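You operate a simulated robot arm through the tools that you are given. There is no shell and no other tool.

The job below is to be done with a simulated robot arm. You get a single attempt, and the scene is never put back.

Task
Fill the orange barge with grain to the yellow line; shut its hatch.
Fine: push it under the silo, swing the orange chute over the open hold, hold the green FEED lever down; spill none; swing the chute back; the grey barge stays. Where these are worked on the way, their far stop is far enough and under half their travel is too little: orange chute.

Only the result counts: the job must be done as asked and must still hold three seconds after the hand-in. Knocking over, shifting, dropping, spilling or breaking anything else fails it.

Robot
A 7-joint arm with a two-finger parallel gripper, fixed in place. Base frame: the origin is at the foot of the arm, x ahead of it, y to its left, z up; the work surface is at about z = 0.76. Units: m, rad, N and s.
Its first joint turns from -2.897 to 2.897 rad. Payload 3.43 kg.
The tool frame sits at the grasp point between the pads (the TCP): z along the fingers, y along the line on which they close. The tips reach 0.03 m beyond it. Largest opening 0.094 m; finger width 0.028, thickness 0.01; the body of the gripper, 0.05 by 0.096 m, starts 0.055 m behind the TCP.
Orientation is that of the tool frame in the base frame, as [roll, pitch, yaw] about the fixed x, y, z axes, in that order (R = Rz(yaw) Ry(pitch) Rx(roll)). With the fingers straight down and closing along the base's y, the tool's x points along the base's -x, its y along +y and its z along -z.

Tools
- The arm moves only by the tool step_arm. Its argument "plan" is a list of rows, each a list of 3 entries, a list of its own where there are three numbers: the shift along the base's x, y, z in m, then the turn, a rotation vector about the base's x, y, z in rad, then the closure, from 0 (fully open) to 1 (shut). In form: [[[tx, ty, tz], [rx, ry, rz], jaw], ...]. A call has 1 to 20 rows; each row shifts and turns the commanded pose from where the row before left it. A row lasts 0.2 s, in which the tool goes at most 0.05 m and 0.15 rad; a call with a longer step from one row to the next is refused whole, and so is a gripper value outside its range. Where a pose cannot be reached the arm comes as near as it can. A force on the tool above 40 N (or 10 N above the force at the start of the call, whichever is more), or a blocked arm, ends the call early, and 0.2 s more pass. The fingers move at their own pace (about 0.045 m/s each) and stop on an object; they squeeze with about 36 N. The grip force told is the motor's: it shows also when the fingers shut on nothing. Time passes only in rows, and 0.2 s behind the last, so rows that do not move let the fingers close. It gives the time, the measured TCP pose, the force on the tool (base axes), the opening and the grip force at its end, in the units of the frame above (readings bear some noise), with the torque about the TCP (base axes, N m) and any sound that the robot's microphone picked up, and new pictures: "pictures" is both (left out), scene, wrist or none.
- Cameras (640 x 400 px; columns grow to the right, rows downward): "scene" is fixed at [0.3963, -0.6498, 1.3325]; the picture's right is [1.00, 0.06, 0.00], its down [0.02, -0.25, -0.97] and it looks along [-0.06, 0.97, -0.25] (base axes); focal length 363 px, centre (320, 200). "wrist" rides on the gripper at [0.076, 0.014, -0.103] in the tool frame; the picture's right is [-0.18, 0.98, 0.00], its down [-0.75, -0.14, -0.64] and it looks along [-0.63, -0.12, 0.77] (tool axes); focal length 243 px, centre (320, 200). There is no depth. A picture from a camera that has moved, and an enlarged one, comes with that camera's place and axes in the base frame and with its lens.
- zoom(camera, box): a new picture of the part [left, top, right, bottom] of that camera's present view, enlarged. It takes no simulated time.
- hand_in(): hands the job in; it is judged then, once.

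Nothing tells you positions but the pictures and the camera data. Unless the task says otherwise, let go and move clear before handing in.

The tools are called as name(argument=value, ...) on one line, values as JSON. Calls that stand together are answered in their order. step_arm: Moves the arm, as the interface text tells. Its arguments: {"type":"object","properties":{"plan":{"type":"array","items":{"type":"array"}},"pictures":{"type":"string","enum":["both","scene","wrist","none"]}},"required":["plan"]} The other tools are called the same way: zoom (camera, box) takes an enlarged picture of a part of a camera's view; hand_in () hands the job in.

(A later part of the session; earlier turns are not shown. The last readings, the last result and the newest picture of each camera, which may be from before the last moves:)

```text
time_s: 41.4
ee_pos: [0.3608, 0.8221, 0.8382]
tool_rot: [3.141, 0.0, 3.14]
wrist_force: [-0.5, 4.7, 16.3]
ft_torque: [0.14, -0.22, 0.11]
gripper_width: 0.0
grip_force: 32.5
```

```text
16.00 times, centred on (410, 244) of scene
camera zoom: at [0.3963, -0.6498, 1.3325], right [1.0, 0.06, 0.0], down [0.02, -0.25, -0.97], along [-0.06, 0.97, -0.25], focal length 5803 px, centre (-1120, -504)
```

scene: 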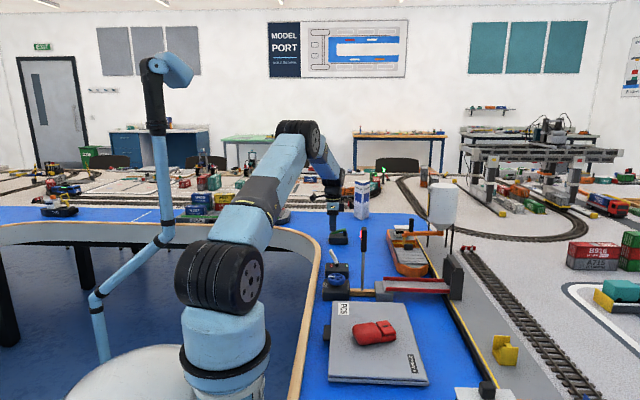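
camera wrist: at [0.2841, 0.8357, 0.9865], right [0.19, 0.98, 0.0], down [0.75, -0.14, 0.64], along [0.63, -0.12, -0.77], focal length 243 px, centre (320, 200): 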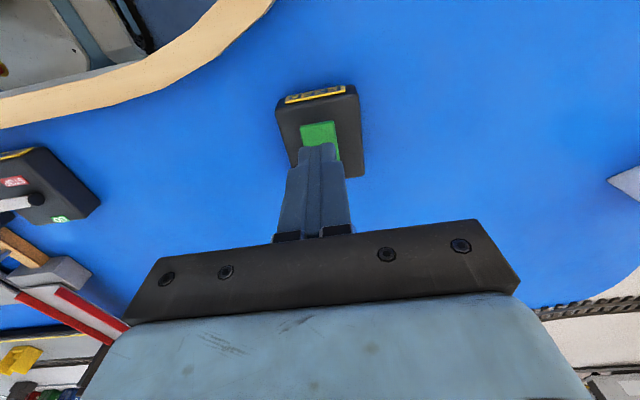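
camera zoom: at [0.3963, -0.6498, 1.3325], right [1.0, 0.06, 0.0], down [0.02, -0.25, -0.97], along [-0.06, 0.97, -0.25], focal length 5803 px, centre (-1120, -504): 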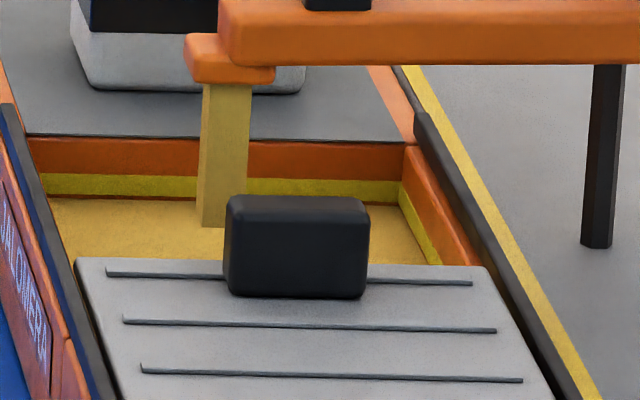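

The grain edge is at 199 px, just under the line's lower edge (line 174–195). I'll hold 0.9 s more, then lift off.

step_arm(plan=[[[0, 0, 0], [0, 0, 0], 1], [[0, 0, 0], [0, 0, 0], 1], [[0, 0, 0], [0, 0, 0], 1], [[0, 0, 0], [0, 0, 0], 1], [[0, 0, 0.012], [0, 0, 0], 1], [[0, 0, 0.012], [0, 0, 0], 1]], pictures="scene")

zoom(camera="scene", box=[395, 235, 425, 253])

zoom(camera="scene", box=[310, 200, 370, 260])

```text
time_s: 42.8
ee_pos: [0.3615, 0.8214, 0.8598]
tool_rot: [-3.14, 0.0, 3.14]
wrist_force: [1.1, 0.3, -0.4]
ft_torque: [-0.01, 0.01, 0.01]
gripper_width: 0.0
grip_force: 33.2
```

scene: 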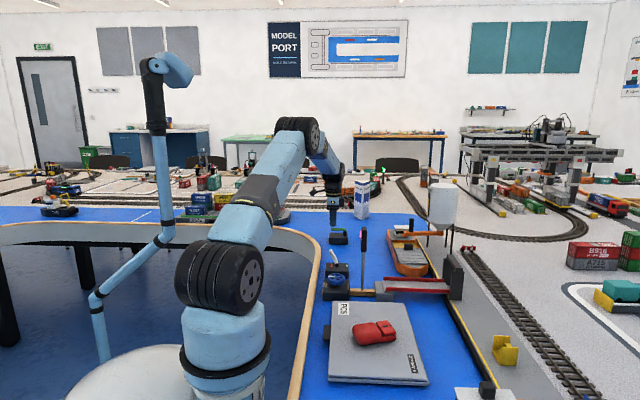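

```text
16.00 times, centred on (410, 244) of scene
camera zoom: at [0.3963, -0.6498, 1.3325], right [1.0, 0.06, 0.0], down [0.02, -0.25, -0.97], along [-0.06, 0.97, -0.25], focal length 5803 px, centre (-1120, -504)
```

zoom: 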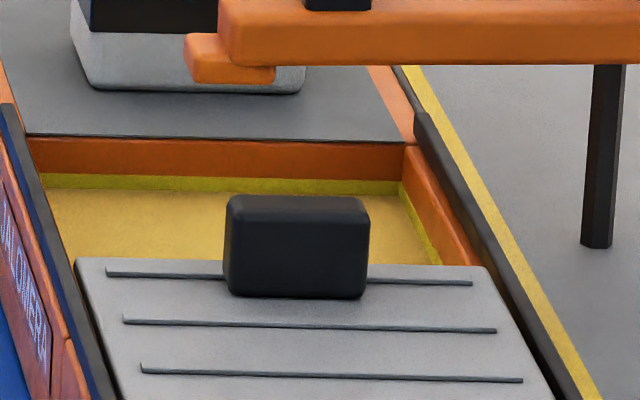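

```text
6.67 times, centred on (340, 230) of scene
camera zoom: at [0.3963, -0.6498, 1.3325], right [1.0, 0.06, 0.0], down [0.02, -0.25, -0.97], along [-0.06, 0.97, -0.25], focal length 2418 px, centre (187, 0)
```

zoom: 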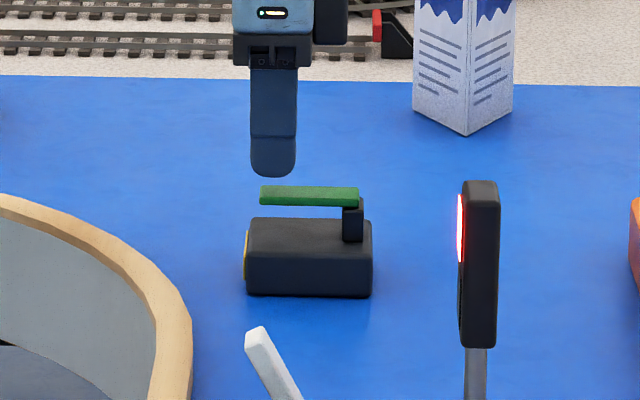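

Flow has stopped, and the lever is back up. I'll zoom closer to compare the grain edge with the line.

zoom(camera="scene", box=[396, 240, 408, 248])

zoom(camera="scene", box=[410, 240, 422, 248])

```text
16.00 times, centred on (402, 244) of scene
camera zoom: at [0.3963, -0.6498, 1.3325], right [1.0, 0.06, 0.0], down [0.02, -0.25, -0.97], along [-0.06, 0.97, -0.25], focal length 5803 px, centre (-992, -504)
```

zoom: 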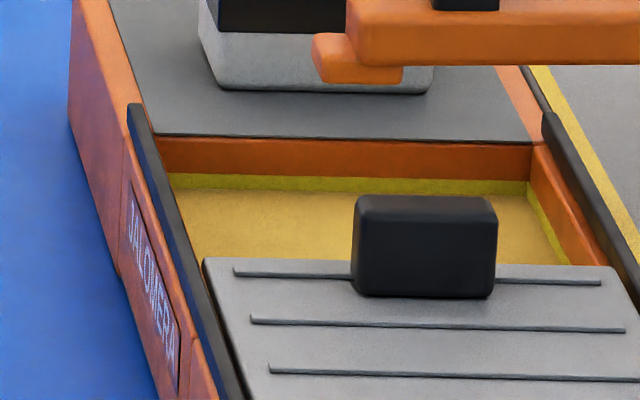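

```text
16.00 times, centred on (416, 244) of scene
camera zoom: at [0.3963, -0.6498, 1.3325], right [1.0, 0.06, 0.0], down [0.02, -0.25, -0.97], along [-0.06, 0.97, -0.25], focal length 5803 px, centre (-1216, -504)
```

zoom: 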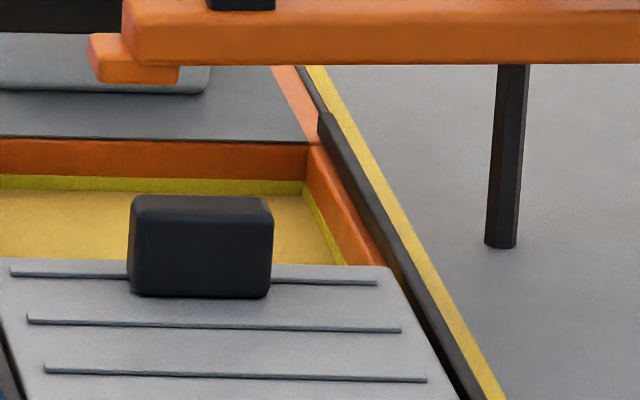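

The grain edge is inside the yellow line, about 1 mm below its centre. I'll give one short pulse (~0.35 s) to centre it.

step_arm(plan=[[[0, 0, -0.012], [0, 0, 0], 1], [[0, 0, -0.0105], [0, 0, 0], 1], [[0, 0, 0], [0, 0, 0], 1], [[0, 0, 0.014], [0, 0, 0], 1], [[0, 0, 0.02], [0, 0, 0], 1]], pictures="none")

zoom(camera="scene", box=[395, 235, 425, 253])

zoom(camera="scene", box=[396, 240, 408, 248])

```text
time_s: 44.0
ee_pos: [0.3606, 0.8224, 0.8724]
tool_rot: [-3.141, 0.0, 3.14]
wrist_force: [0.0, 0.5, 0.1]
ft_torque: [-0.02, 0.01, -0.01]
gripper_width: 0.0001
grip_force: 33.2
heard: click
```

```text
16.00 times, centred on (410, 244) of scene
camera zoom: at [0.3963, -0.6498, 1.3325], right [1.0, 0.06, 0.0], down [0.02, -0.25, -0.97], along [-0.06, 0.97, -0.25], focal length 5803 px, centre (-1120, -504)
```

zoom: 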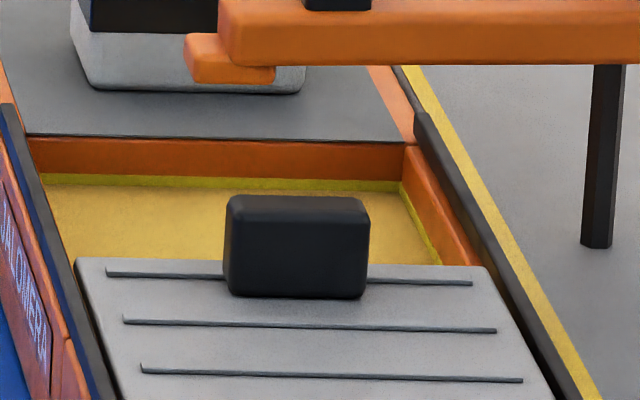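

```text
16.00 times, centred on (402, 244) of scene
camera zoom: at [0.3963, -0.6498, 1.3325], right [1.0, 0.06, 0.0], down [0.02, -0.25, -0.97], along [-0.06, 0.97, -0.25], focal length 5803 px, centre (-992, -504)
```

zoom: 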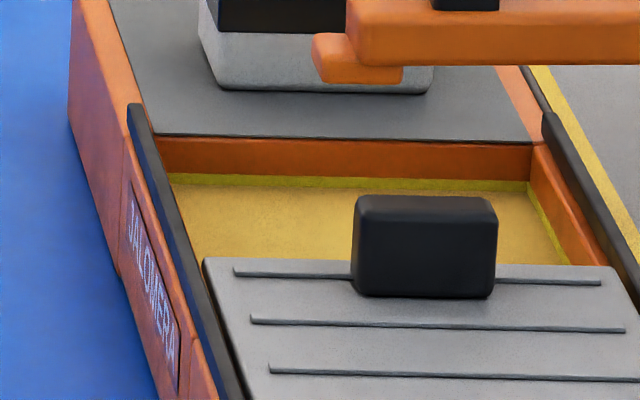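

The grain edge now sits at the middle of the yellow line and flow is off. Next I'll rise and return to the chute handle to swing it back.

step_arm(plan=[[[0, 0, 0.036], [0, 0, 0], 1], [[0, 0, 0.036], [0, 0, 0], 1], [[0, 0, 0.036], [0, 0, 0], 1], [[0, 0, 0.036], [0, 0, 0], 0.5], [[0.0405, -0.0245, 0], [0, 0, -0.027], 0.5], [[0.0405, -0.0245, 0], [0, 0, 0], 0.5], [[0.0405, -0.0245, 0], [0, 0, 0], 0.5], [[0.0405, -0.0245, 0], [0, 0, 0], 0.5], [[0.0405, -0.0245, 0], [0, 0, 0], 0.5]])

zoom(camera="wrist", box=[200, 80, 440, 240])

zoom(camera="scene", box=[380, 205, 450, 265])

```text
time_s: 46.0
ee_pos: [0.5632, 0.6977, 1.0167]
tool_rot: [-3.142, -0.002, 3.114]
wrist_force: [-1.0, 0.4, 0.0]
ft_torque: [-0.06, -0.02, -0.02]
gripper_width: 0.0472
grip_force: 0.0
camera wrist: at [0.4881, 0.7135, 1.1196], right [0.21, 0.98, 0.0], down [0.75, -0.16, 0.64], along [0.63, -0.14, -0.77], focal length 243 px, centre (320, 200)
```

scene: 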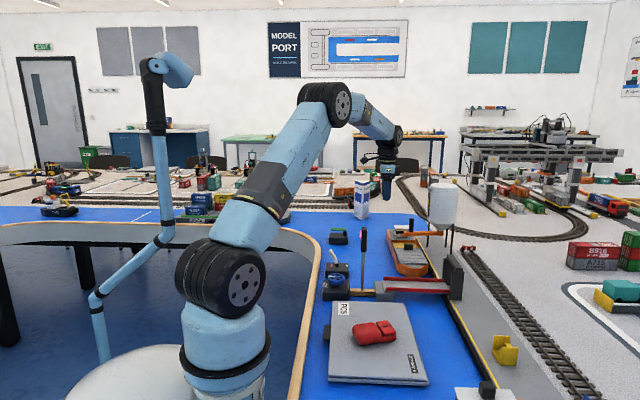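
wrist: 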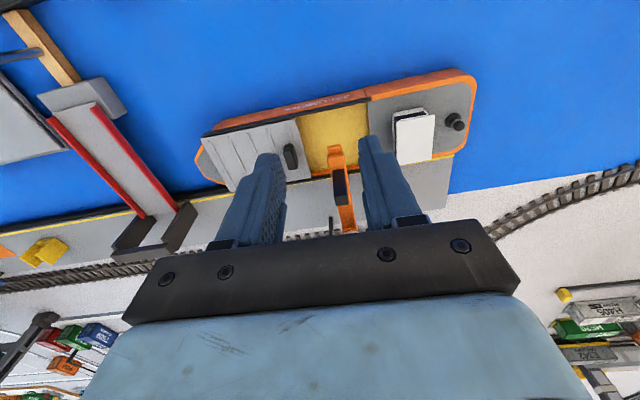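

```text
2.50 times, centred on (320, 160) of wrist
camera zoom: at [0.4881, 0.7135, 1.1196], right [0.21, 0.98, 0.0], down [0.75, -0.16, 0.64], along [0.63, -0.14, -0.77], focal length 606 px, centre (320, 300)
```

zoom: 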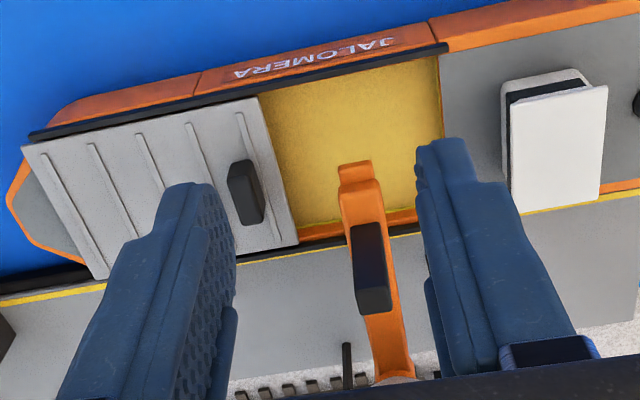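

```text
6.67 times, centred on (415, 235) of scene
camera zoom: at [0.3963, -0.6498, 1.3325], right [1.0, 0.06, 0.0], down [0.02, -0.25, -0.97], along [-0.06, 0.97, -0.25], focal length 2418 px, centre (-313, -33)
```

zoom: 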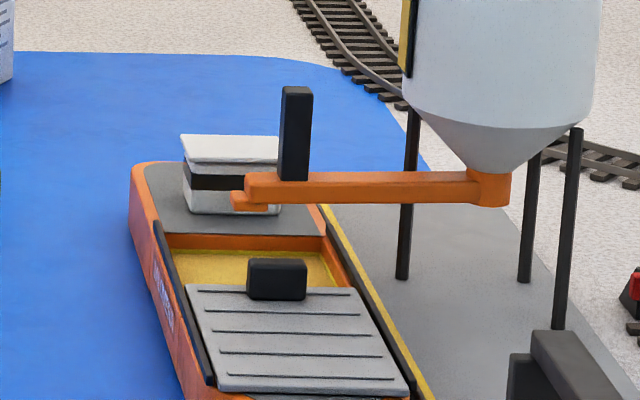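

The hold shows even golden grain with no visible spill, and the handle top is at (0.660, 0.699). I'll tilt and lower over it again with the fingers apart.

step_arm(plan=[[[0.045, 0.001, 0], [0, -0.15, 0], 0.5], [[0.046, 0, -0.003], [0, -0.15, 0], 0.5], [[0, 0, -0.03], [0, 0, 0], 0.5], [[0, 0, -0.03], [0, 0, 0], 0.5]])

zoom(camera="wrist", box=[230, 80, 410, 220])

zoom(camera="scene", box=[380, 190, 450, 250])

```text
time_s: 47.0
ee_pos: [0.6544, 0.6999, 0.9529]
tool_rot: [3.134, 0.299, 3.11]
wrist_force: [0.3, -1.0, 0.7]
ft_torque: [0.01, 0.01, 0.0]
gripper_width: 0.0473
grip_force: 0.1
camera wrist: at [0.5515, 0.7157, 1.0283], right [0.2, 0.98, 0.06], down [0.53, -0.16, 0.83], along [0.83, -0.14, -0.55], focal length 243 px, centre (320, 200)
```

scene: 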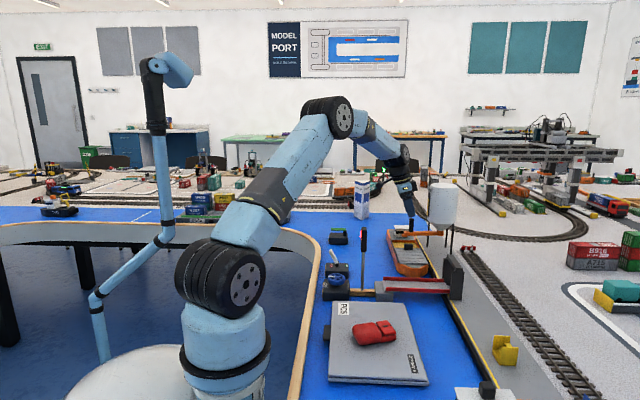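
wrist: 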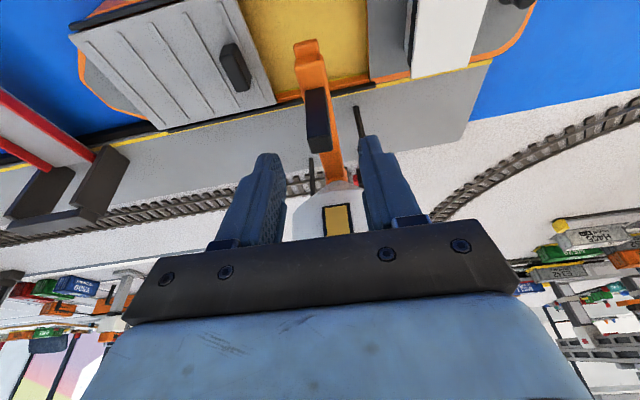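

```text
2.86 times, centred on (320, 150) of wrist
camera zoom: at [0.5515, 0.7157, 1.0283], right [0.2, 0.98, 0.06], down [0.53, -0.16, 0.83], along [0.83, -0.14, -0.55], focal length 693 px, centre (320, 343)
```

zoom: 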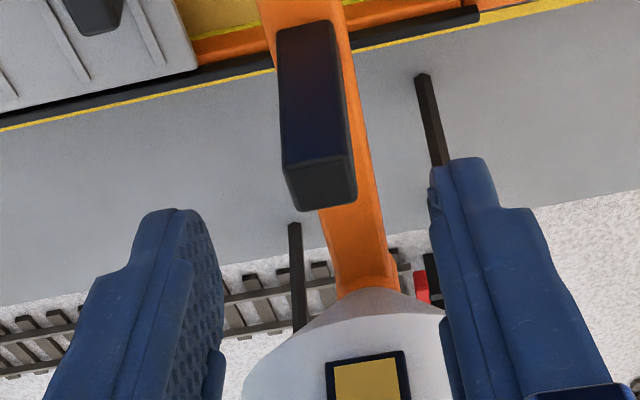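

```text
6.67 times, centred on (415, 220) of scene
camera zoom: at [0.3963, -0.6498, 1.3325], right [1.0, 0.06, 0.0], down [0.02, -0.25, -0.97], along [-0.06, 0.97, -0.25], focal length 2418 px, centre (-313, 67)
```

zoom: 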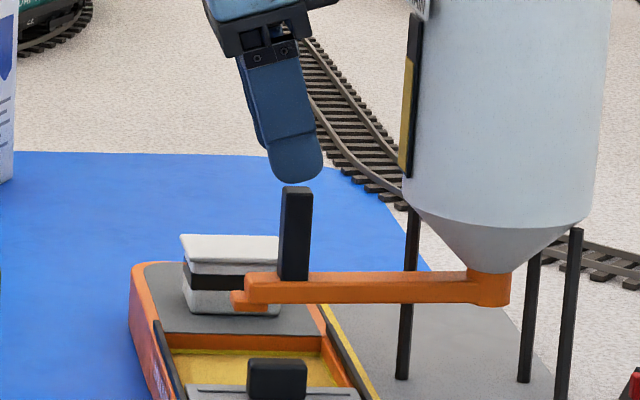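

The fingers are aligned around the handle. Lowering and narrowing to the loose cage.

step_arm(plan=[[[0, -0.001, -0.022], [0, 0, 0], 0.5], [[0, 0, -0.021], [0, 0, 0], 0.5], [[0, 0, 0], [0, 0, 0], 0.78], [[0, 0, 0], [0, 0, 0], 0.78]])

zoom(camera="wrist", box=[230, 80, 410, 220])

zoom(camera="scene", box=[380, 190, 450, 250])

```text
time_s: 48.0
ee_pos: [0.6526, 0.6984, 0.9102]
tool_rot: [3.132, 0.298, 3.114]
wrist_force: [0.2, 0.4, 0.1]
ft_torque: [0.01, -0.01, 0.01]
gripper_width: 0.0205
grip_force: 0.0
camera wrist: at [0.5512, 0.7144, 0.985], right [0.2, 0.98, 0.06], down [0.53, -0.16, 0.83], along [0.83, -0.14, -0.55], focal length 243 px, centre (320, 200)
```

scene: 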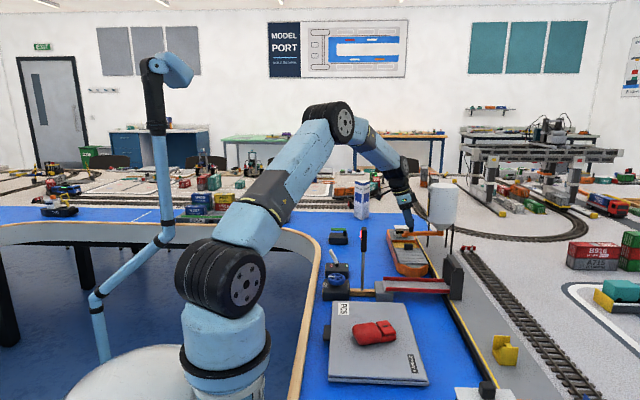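
wrist: 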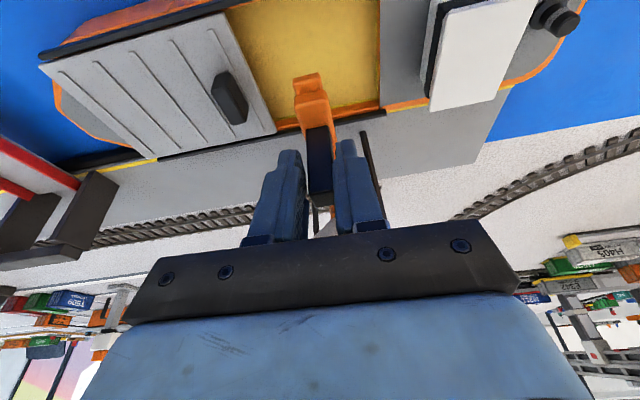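

```text
2.86 times, centred on (320, 150) of wrist
camera zoom: at [0.5512, 0.7144, 0.985], right [0.2, 0.98, 0.06], down [0.53, -0.16, 0.83], along [0.83, -0.14, -0.55], focal length 693 px, centre (320, 343)
```

zoom: 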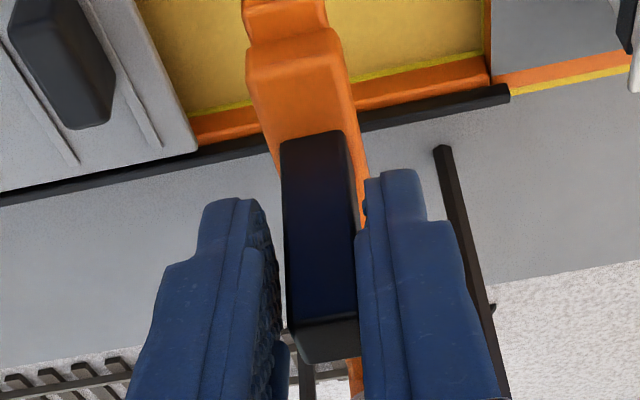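

```text
6.67 times, centred on (415, 220) of scene
camera zoom: at [0.3963, -0.6498, 1.3325], right [1.0, 0.06, 0.0], down [0.02, -0.25, -0.97], along [-0.06, 0.97, -0.25], focal length 2418 px, centre (-313, 67)
```

zoom: 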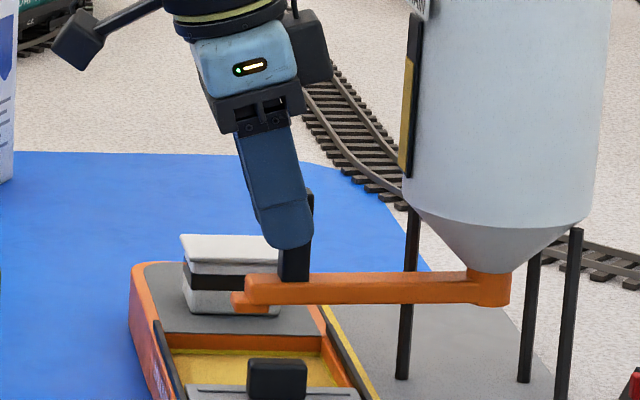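

Caged again. I'll swing the chute back along the reverse arc, first half.

step_arm(plan=[[[0.0009, -0.0099, 0], [0, 0, 0.08], 0.78], [[0.0018, -0.0119, 0], [0, 0, 0.1], 0.78], [[0.0029, -0.0116, 0], [0, 0, 0.1], 0.78], [[0.0041, -0.0113, 0], [0, 0, 0.1], 0.78], [[0.0052, -0.0108, 0], [0, 0, 0.1], 0.78], [[0.0062, -0.0103, 0], [0, 0, 0.1], 0.78], [[0.0072, -0.0096, 0], [0, 0, 0.1], 0.78]])

zoom(camera="wrist", box=[200, 30, 460, 220])

zoom(camera="scene", box=[390, 200, 460, 260])

```text
time_s: 49.6
ee_pos: [0.6829, 0.6239, 0.91]
tool_rot: [3.133, 0.301, -2.491]
wrist_force: [1.2, 0.9, 2.6]
ft_torque: [-0.01, -0.06, -0.06]
gripper_width: 0.0205
grip_force: 0.0
camera wrist: at [0.5932, 0.5722, 0.9861], right [-0.46, 0.89, 0.06], down [0.51, 0.2, 0.83], along [0.73, 0.41, -0.55], focal length 243 px, centre (320, 200)
```

scene: 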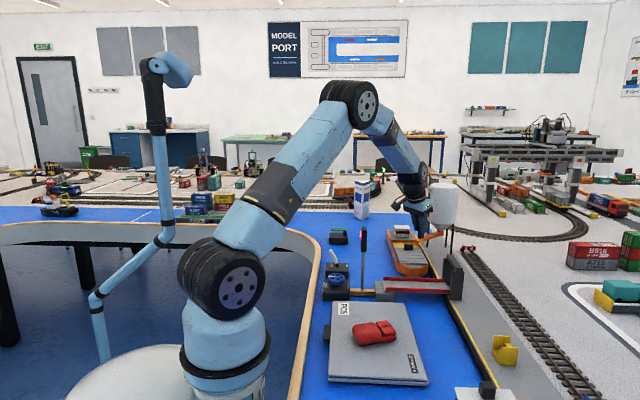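
wrist: 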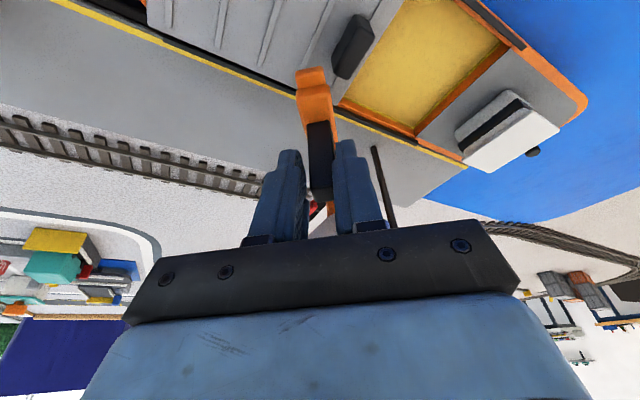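

```text
2.11 times, centred on (330, 125) of wrist
camera zoom: at [0.5932, 0.5722, 0.9861], right [-0.46, 0.89, 0.06], down [0.51, 0.2, 0.83], along [0.73, 0.41, -0.55], focal length 511 px, centre (299, 358)
```

zoom: 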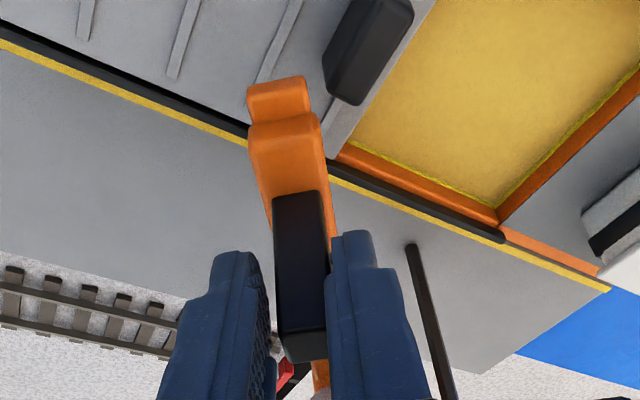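

```text
6.67 times, centred on (425, 230) of scene
camera zoom: at [0.3963, -0.6498, 1.3325], right [1.0, 0.06, 0.0], down [0.02, -0.25, -0.97], along [-0.06, 0.97, -0.25], focal length 2418 px, centre (-380, 0)
```

zoom: 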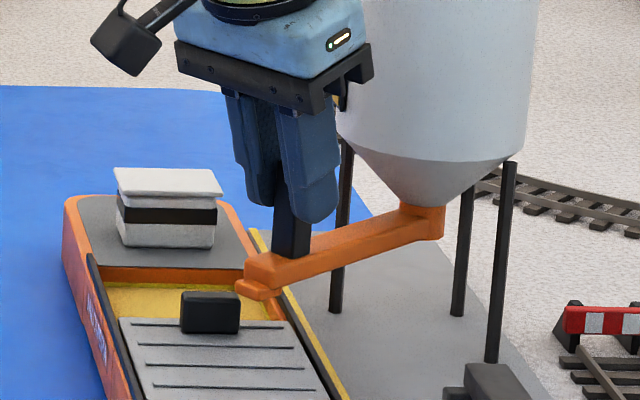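

Halfway back with light forces. Continuing the return to the park position.

step_arm(plan=[[[0.0081, -0.0088, 0], [0, 0, 0.1], 0.78], [[0.009, -0.008, 0], [0, 0, 0.1], 0.78], [[0.0097, -0.007, 0], [0, 0, 0.1], 0.78], [[0.0104, -0.006, 0], [0, 0, 0.1], 0.78], [[0.0109, -0.005, 0], [0, 0, 0.1], 0.78], [[0.0114, -0.0038, 0], [0, 0, 0.1], 0.78], [[0.0117, -0.0027, 0], [0, 0, 0.1], 0.78], [[0.0119, -0.0015, 0], [0, 0, 0.1], 0.78]])

zoom(camera="wrist", box=[200, 30, 460, 220])

zoom(camera="scene", box=[410, 190, 480, 260])

```text
time_s: 51.4
ee_pos: [0.7654, 0.5803, 0.9101]
tool_rot: [3.134, 0.301, -1.694]
wrist_force: [-0.6, -0.9, 0.3]
ft_torque: [-0.02, -0.02, -0.03]
gripper_width: 0.0207
grip_force: 0.4
camera wrist: at [0.7409, 0.4799, 0.9868], right [-0.96, 0.29, 0.06], down [0.21, 0.51, 0.83], along [0.21, 0.81, -0.55], focal length 243 px, centre (320, 200)
```

scene: 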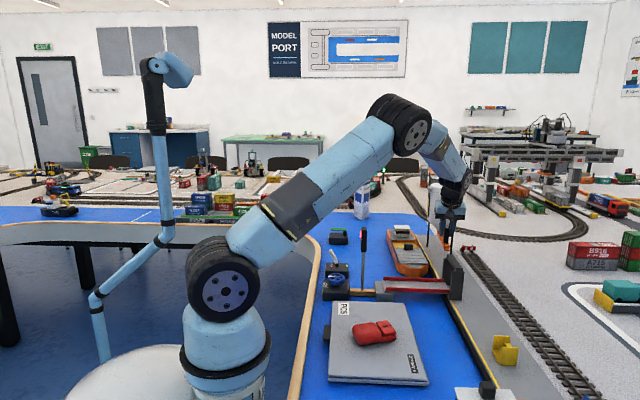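
wrist: 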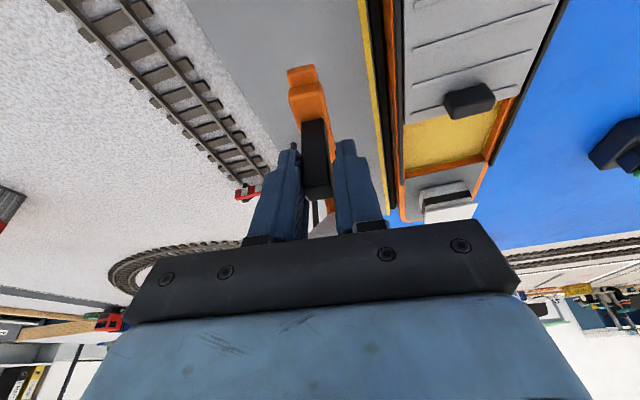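

```text
2.11 times, centred on (330, 125) of wrist
camera zoom: at [0.7409, 0.4799, 0.9868], right [-0.96, 0.29, 0.06], down [0.21, 0.51, 0.83], along [0.21, 0.81, -0.55], focal length 511 px, centre (299, 358)
```

zoom: 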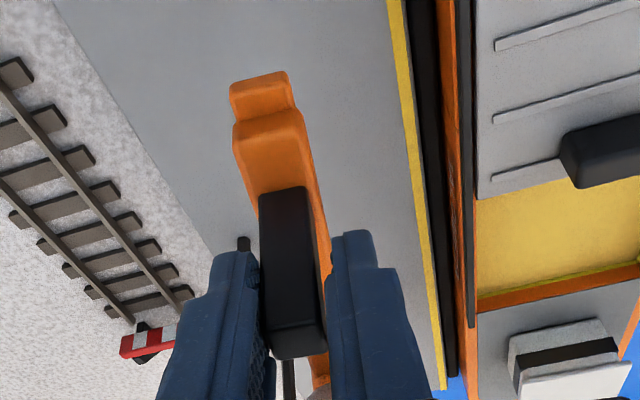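

```text
5.71 times, centred on (445, 225) of scene
camera zoom: at [0.3963, -0.6498, 1.3325], right [1.0, 0.06, 0.0], down [0.02, -0.25, -0.97], along [-0.06, 0.97, -0.25], focal length 2073 px, centre (-394, 57)
```

zoom: 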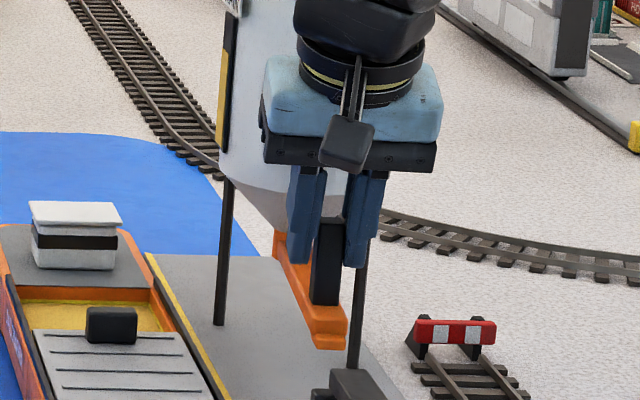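

Nearly parked. I'll finish the last bit gently until the stop.

step_arm(plan=[[[0.006, -0.0003, 0], [0, 0, 0.05], 0.78], [[0.006, 0, 0], [0, 0, 0.05], 0.78], [[0.003, 0, 0], [0, 0, 0.0], 0.78]])

zoom(camera="wrist", box=[200, 30, 460, 220])

zoom(camera="scene", box=[410, 190, 480, 260])

```text
time_s: 52.2
ee_pos: [0.7813, 0.5807, 0.9107]
tool_rot: [3.132, 0.302, -1.591]
wrist_force: [-1.3, -0.2, 0.1]
ft_torque: [-0.01, 0.0, 0.02]
gripper_width: 0.0208
grip_force: 0.6
camera wrist: at [0.7654, 0.4778, 0.9871], right [-0.98, 0.19, 0.06], down [0.16, 0.53, 0.83], along [0.13, 0.83, -0.55], focal length 243 px, centre (320, 200)
```

scene: 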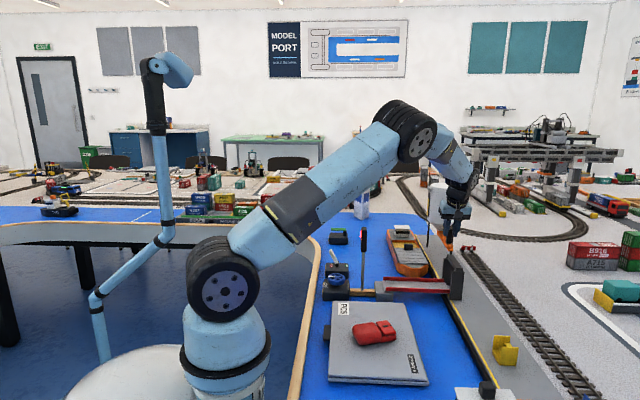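
wrist: 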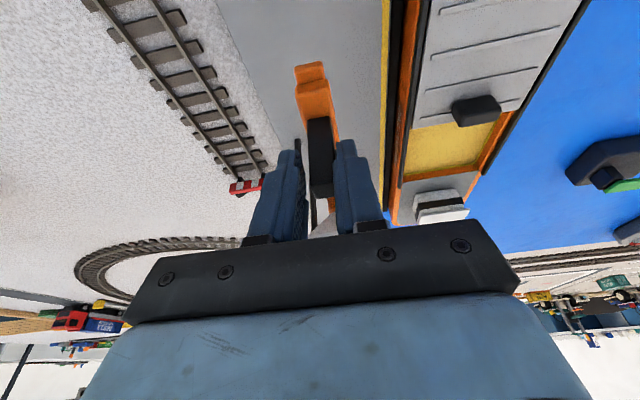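

```text
2.11 times, centred on (330, 125) of wrist
camera zoom: at [0.7654, 0.4778, 0.9871], right [-0.98, 0.19, 0.06], down [0.16, 0.53, 0.83], along [0.13, 0.83, -0.55], focal length 511 px, centre (299, 358)
```

zoom: 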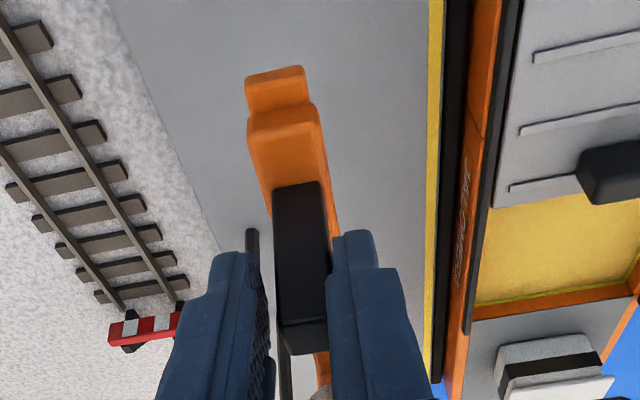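

```text
5.71 times, centred on (445, 225) of scene
camera zoom: at [0.3963, -0.6498, 1.3325], right [1.0, 0.06, 0.0], down [0.02, -0.25, -0.97], along [-0.06, 0.97, -0.25], focal length 2073 px, centre (-394, 57)
```

zoom: 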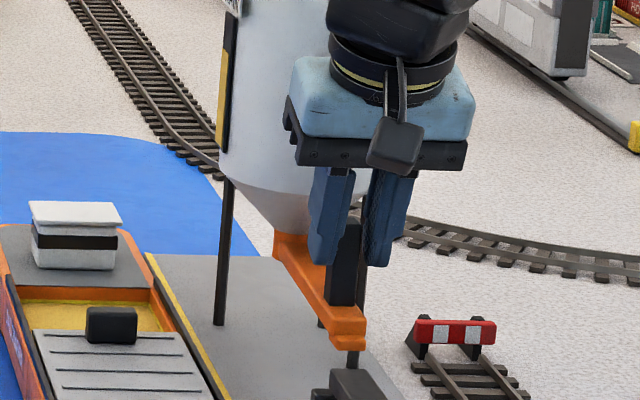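

The chute is back at its original picture position. One last small nudge to make sure it's against the stop, then I'll release and rise.

step_arm(plan=[[[0.003, 0, 0], [0, 0, 0.0], 0.78]], pictures="none")

zoom(camera="scene", box=[430, 220, 470, 260])

```text
time_s: 52.6
ee_pos: [0.7833, 0.5812, 0.9119]
tool_rot: [3.133, 0.299, -1.59]
wrist_force: [-7.0, -0.7, 1.5]
ft_torque: [-0.03, 0.07, 0.11]
gripper_width: 0.0246
grip_force: 3.5
```

```text
10.00 times, centred on (450, 240) of scene
camera zoom: at [0.3963, -0.6498, 1.3325], right [1.0, 0.06, 0.0], down [0.02, -0.25, -0.97], along [-0.06, 0.97, -0.25], focal length 3627 px, centre (-980, -200)
```

zoom: 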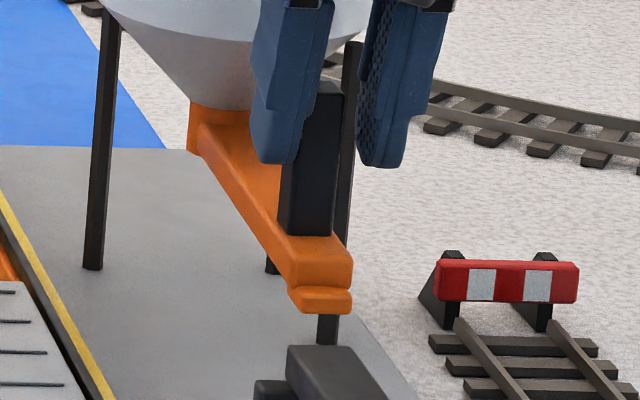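

The stop is firm (7 N) and the chute sits exactly as at the start. I'll back off, release, rise, and turn the tool back on the way to the hatch knob near (0.648, 0.637).

step_arm(plan=[[[-0.004, 0, 0], [0, 0, 0], 0.78], [[-0.002, 0, 0], [0, 0, 0], 0.5], [[0, 0, 0], [0, 0, 0], 0.5], [[0, 0, 0.03], [0, 0, 0], 0.5], [[0, 0, 0.035], [0, 0, 0], 0.5], [[0, 0, 0.035], [0, 0, 0], 0.5]])

zoom(camera="scene", box=[400, 190, 480, 260])

```text
time_s: 54.0
ee_pos: [0.778, 0.58, 1.0084]
tool_rot: [3.131, 0.299, -1.591]
wrist_force: [0.1, -0.4, -0.6]
ft_torque: [-0.02, 0.02, 0.03]
gripper_width: 0.0469
grip_force: 0.0
camera wrist: at [0.763, 0.4779, 1.0849], right [-0.98, 0.19, 0.06], down [0.16, 0.53, 0.83], along [0.13, 0.83, -0.55], focal length 243 px, centre (320, 200)
```

scene: 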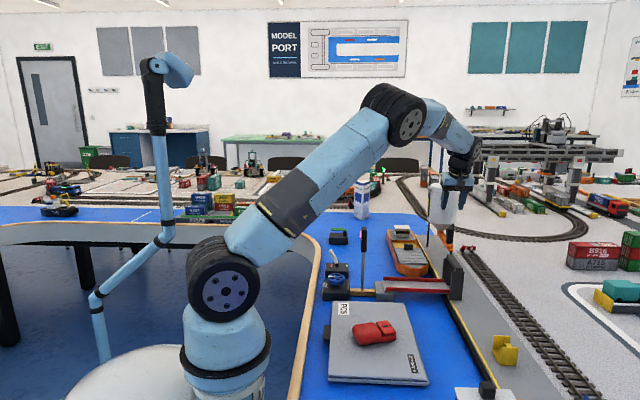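
wrist: 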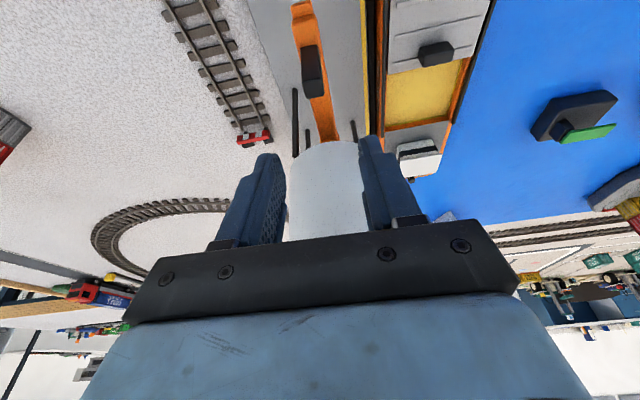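

```text
5.71 times, centred on (440, 225) of scene
camera zoom: at [0.3963, -0.6498, 1.3325], right [1.0, 0.06, 0.0], down [0.02, -0.25, -0.97], along [-0.06, 0.97, -0.25], focal length 2073 px, centre (-366, 57)
```

zoom: 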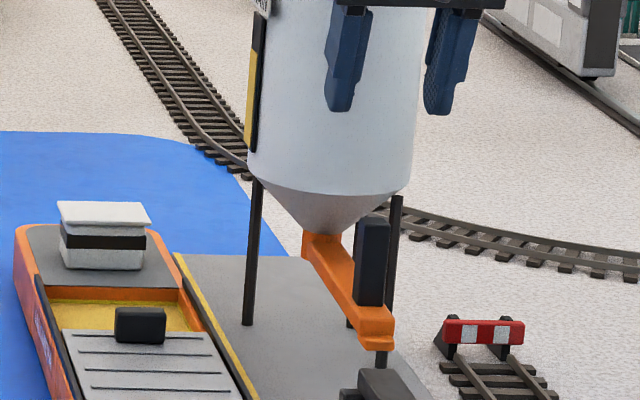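

The chute stays parked. Now I'll rotate back while moving to above the hatch knob.

step_arm(plan=[[[-0.0125, 0.005, 0], [0, 0, -0.141], 0.5], [[-0.0125, 0.005, 0], [0, 0, -0.141], 0.5], [[-0.0125, 0.005, 0], [0, 0, -0.141], 0.5], [[-0.0125, 0.005, 0], [0, 0, -0.141], 0.5], [[-0.0125, 0.005, 0], [0, 0, -0.141], 0.5], [[-0.0125, 0.005, 0], [0, 0, -0.141], 0.5], [[-0.0125, 0.005, 0], [0, 0, -0.141], 0.5], [[-0.0125, 0.005, 0], [0, 0, -0.141], 0.62], [[-0.0125, 0.005, 0], [0, 0, -0.141], 0.62], [[-0.0125, 0.005, 0], [0, 0, -0.141], 0.62], [[-0.0125, 0.006, 0], [0, 0, -0.141], 0.62], [[0, 0, -0.045], [0, 0, 0], 0.62], [[0, 0, -0.035], [0, 0, 0], 0.62]])

zoom(camera="wrist", box=[200, 30, 460, 220])

zoom(camera="scene", box=[370, 200, 450, 270])

```text
time_s: 56.8
ee_pos: [0.6383, 0.6355, 0.9301]
tool_rot: [3.134, 0.301, 3.14]
wrist_force: [-0.4, 0.2, 1.2]
ft_torque: [-0.03, -0.03, 0.01]
gripper_width: 0.036
grip_force: 0.0
camera wrist: at [0.5357, 0.6492, 1.0067], right [0.18, 0.98, 0.06], down [0.53, -0.15, 0.83], along [0.83, -0.11, -0.55], focal length 243 px, centre (320, 200)
```

scene: 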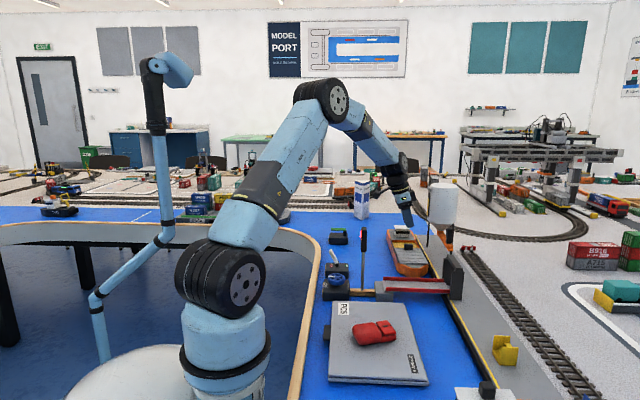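
wrist: 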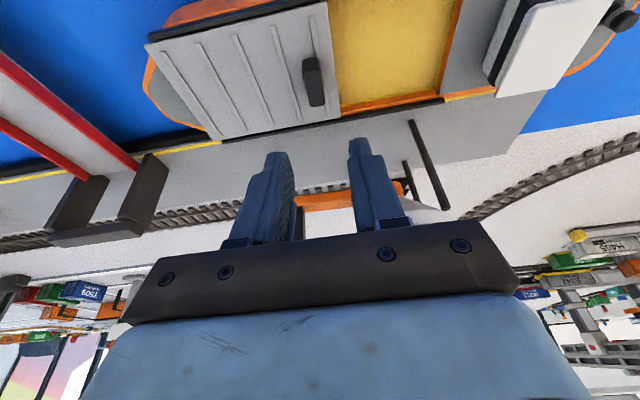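

```text
2.11 times, centred on (330, 125) of wrist
camera zoom: at [0.5357, 0.6492, 1.0067], right [0.18, 0.98, 0.06], down [0.53, -0.15, 0.83], along [0.83, -0.11, -0.55], focal length 511 px, centre (299, 358)
```

zoom: 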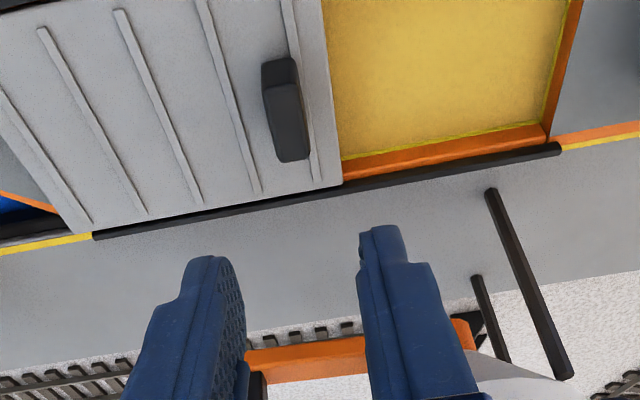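

```text
5.71 times, centred on (410, 235) of scene
camera zoom: at [0.3963, -0.6498, 1.3325], right [1.0, 0.06, 0.0], down [0.02, -0.25, -0.97], along [-0.06, 0.97, -0.25], focal length 2073 px, centre (-194, 0)
```

zoom: 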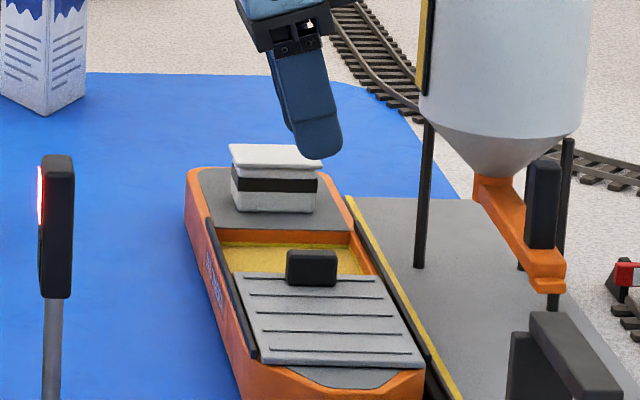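

The knob is at about (0.6465, 0.638). I'll align in y and lower the tilted fingers around it.

step_arm(plan=[[[0.0, 0.0025, -0.03], [0, 0, 0], 0.62], [[0, 0, -0.03], [0, 0, 0], 0.62], [[0, 0, -0.01], [0, 0, 0], 0.62]])

zoom(camera="wrist", box=[200, 30, 460, 220])

zoom(camera="scene", box=[380, 210, 440, 260])

```text
time_s: 57.6
ee_pos: [0.6395, 0.6376, 0.861]
tool_rot: [3.132, 0.3, 3.14]
wrist_force: [0.7, 0.2, -0.5]
ft_torque: [-0.01, 0.0, 0.02]
gripper_width: 0.0358
grip_force: 0.0
camera wrist: at [0.5364, 0.6521, 0.936], right [0.17, 0.98, 0.06], down [0.53, -0.15, 0.83], along [0.83, -0.11, -0.55], focal length 243 px, centre (320, 200)
```

scene: 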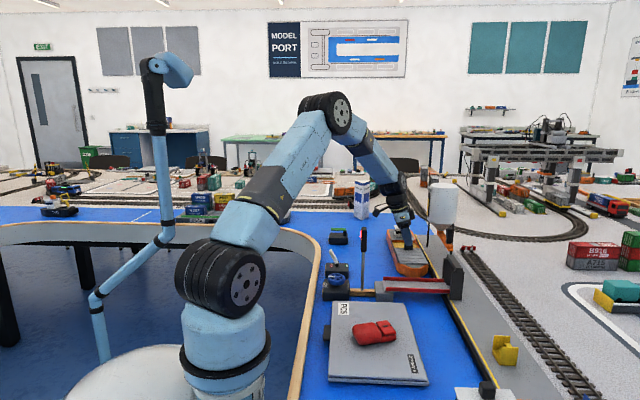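
wrist: 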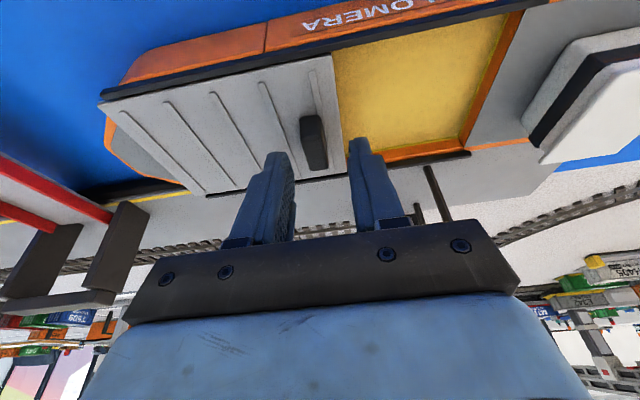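

```text
2.11 times, centred on (330, 125) of wrist
camera zoom: at [0.5364, 0.6521, 0.936], right [0.17, 0.98, 0.06], down [0.53, -0.15, 0.83], along [0.83, -0.11, -0.55], focal length 511 px, centre (299, 358)
```

zoom: 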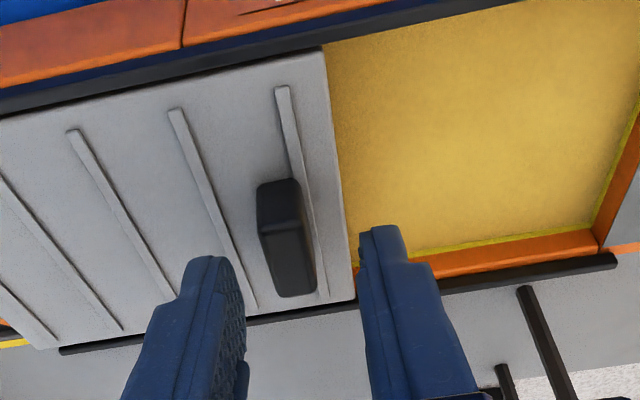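

```text
8.00 times, centred on (410, 235) of scene
camera zoom: at [0.3963, -0.6498, 1.3325], right [1.0, 0.06, 0.0], down [0.02, -0.25, -0.97], along [-0.06, 0.97, -0.25], focal length 2902 px, centre (-400, -80)
```

zoom: 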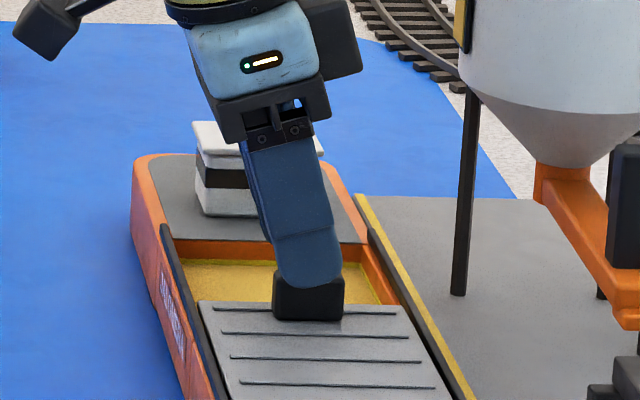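

The knob sits 2–3 mm toward -y of the centre. I'll correct, lower the last 15 mm, and grip it.

step_arm(plan=[[[0.001, -0.0025, -0.008], [0, 0, 0], 0.62], [[0, 0, -0.007], [0, 0, 0], 0.62], [[0, 0, 0], [0, 0, 0], 1], [[0, 0, 0], [0, 0, 0], 1], [[0, 0, 0], [0, 0, 0], 1]])

zoom(camera="scene", box=[380, 210, 440, 260])

```text
time_s: 58.8
ee_pos: [0.6411, 0.6349, 0.8456]
tool_rot: [3.133, 0.298, 3.141]
wrist_force: [1.0, 0.8, 0.9]
ft_torque: [-0.07, -0.14, -0.08]
gripper_width: 0.0132
grip_force: 36.2
camera wrist: at [0.5381, 0.6491, 0.9211], right [0.17, 0.98, 0.06], down [0.53, -0.15, 0.83], along [0.83, -0.11, -0.55], focal length 243 px, centre (320, 200)
```

scene: 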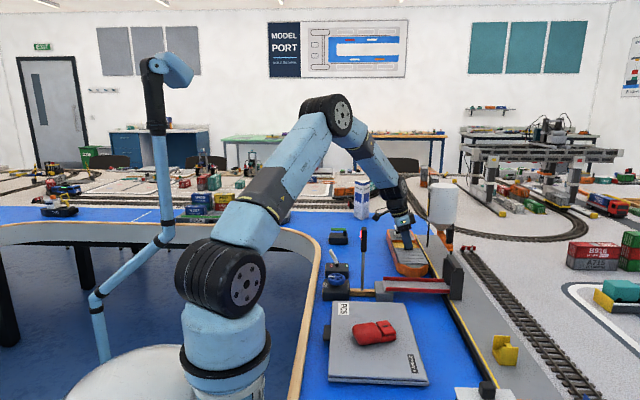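
wrist: 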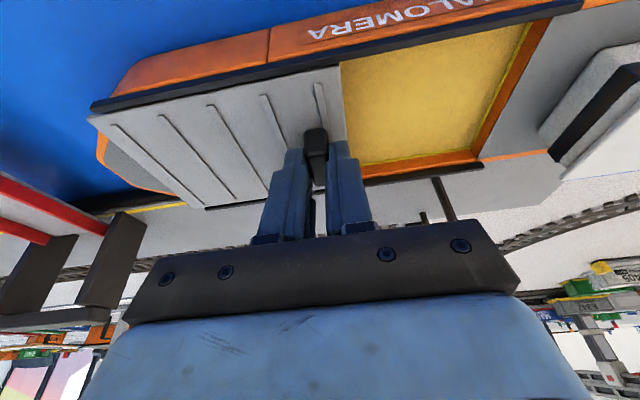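

```text
8.00 times, centred on (410, 235) of scene
camera zoom: at [0.3963, -0.6498, 1.3325], right [1.0, 0.06, 0.0], down [0.02, -0.25, -0.97], along [-0.06, 0.97, -0.25], focal length 2902 px, centre (-400, -80)
```

zoom: 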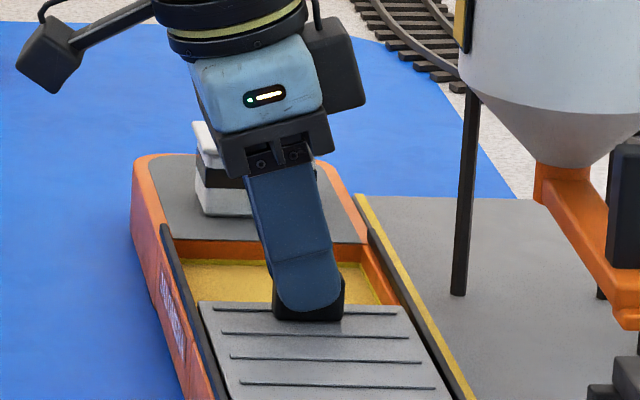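

Gripped (0.0132 m). I'll slide the hatch toward the stern and check the barge stays put.

step_arm(plan=[[[0, 0.007, 0], [0, 0, 0], 1], [[0, 0.008, 0], [0, 0, 0], 1], [[0, 0.008, 0], [0, 0, 0], 1], [[0, 0.008, 0], [0, 0, 0], 1], [[0, 0.008, 0], [0, 0, 0], 1], [[0, 0.008, 0], [0, 0, 0], 1]])

zoom(camera="scene", box=[370, 200, 450, 280])

```text
time_s: 60.2
ee_pos: [0.6399, 0.6827, 0.8445]
tool_rot: [3.133, 0.299, 3.139]
wrist_force: [-1.5, 0.6, 0.7]
ft_torque: [-0.07, 0.01, -0.12]
gripper_width: 0.013
grip_force: 36.2
camera wrist: at [0.5375, 0.6975, 0.9212], right [0.17, 0.98, 0.06], down [0.53, -0.15, 0.83], along [0.83, -0.11, -0.55], focal length 243 px, centre (320, 200)
```

scene: 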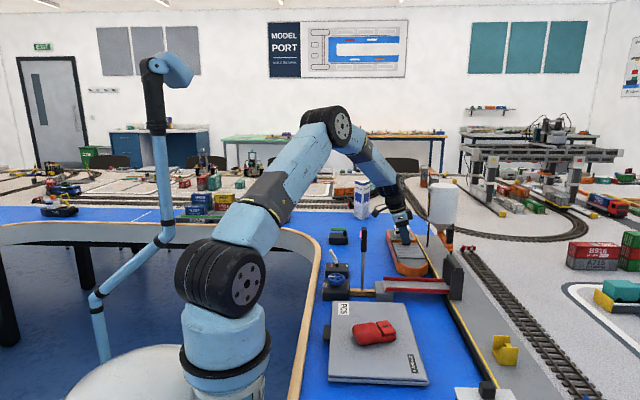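
wrist: 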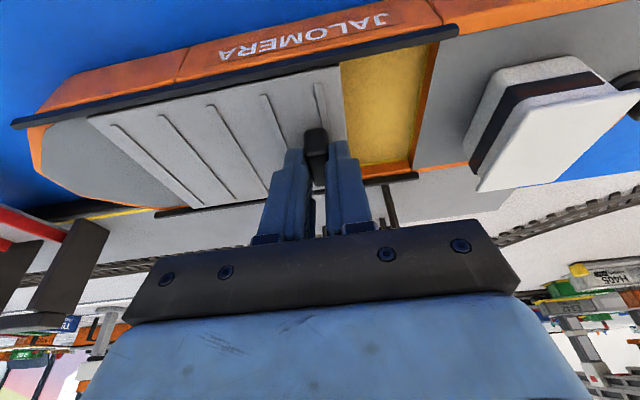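

```text
5.00 times, centred on (410, 240) of scene
camera zoom: at [0.3963, -0.6498, 1.3325], right [1.0, 0.06, 0.0], down [0.02, -0.25, -0.97], along [-0.06, 0.97, -0.25], focal length 1814 px, centre (-130, 0)
```

zoom: 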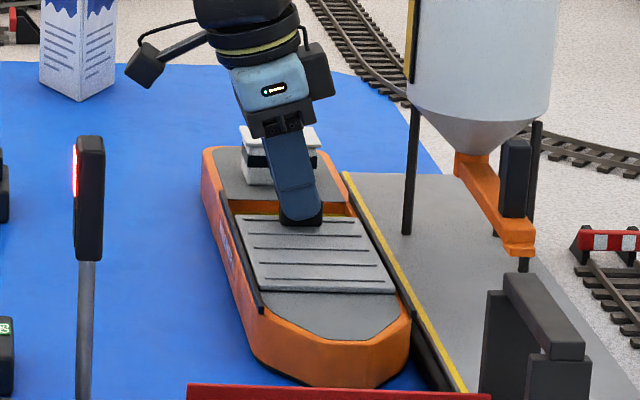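

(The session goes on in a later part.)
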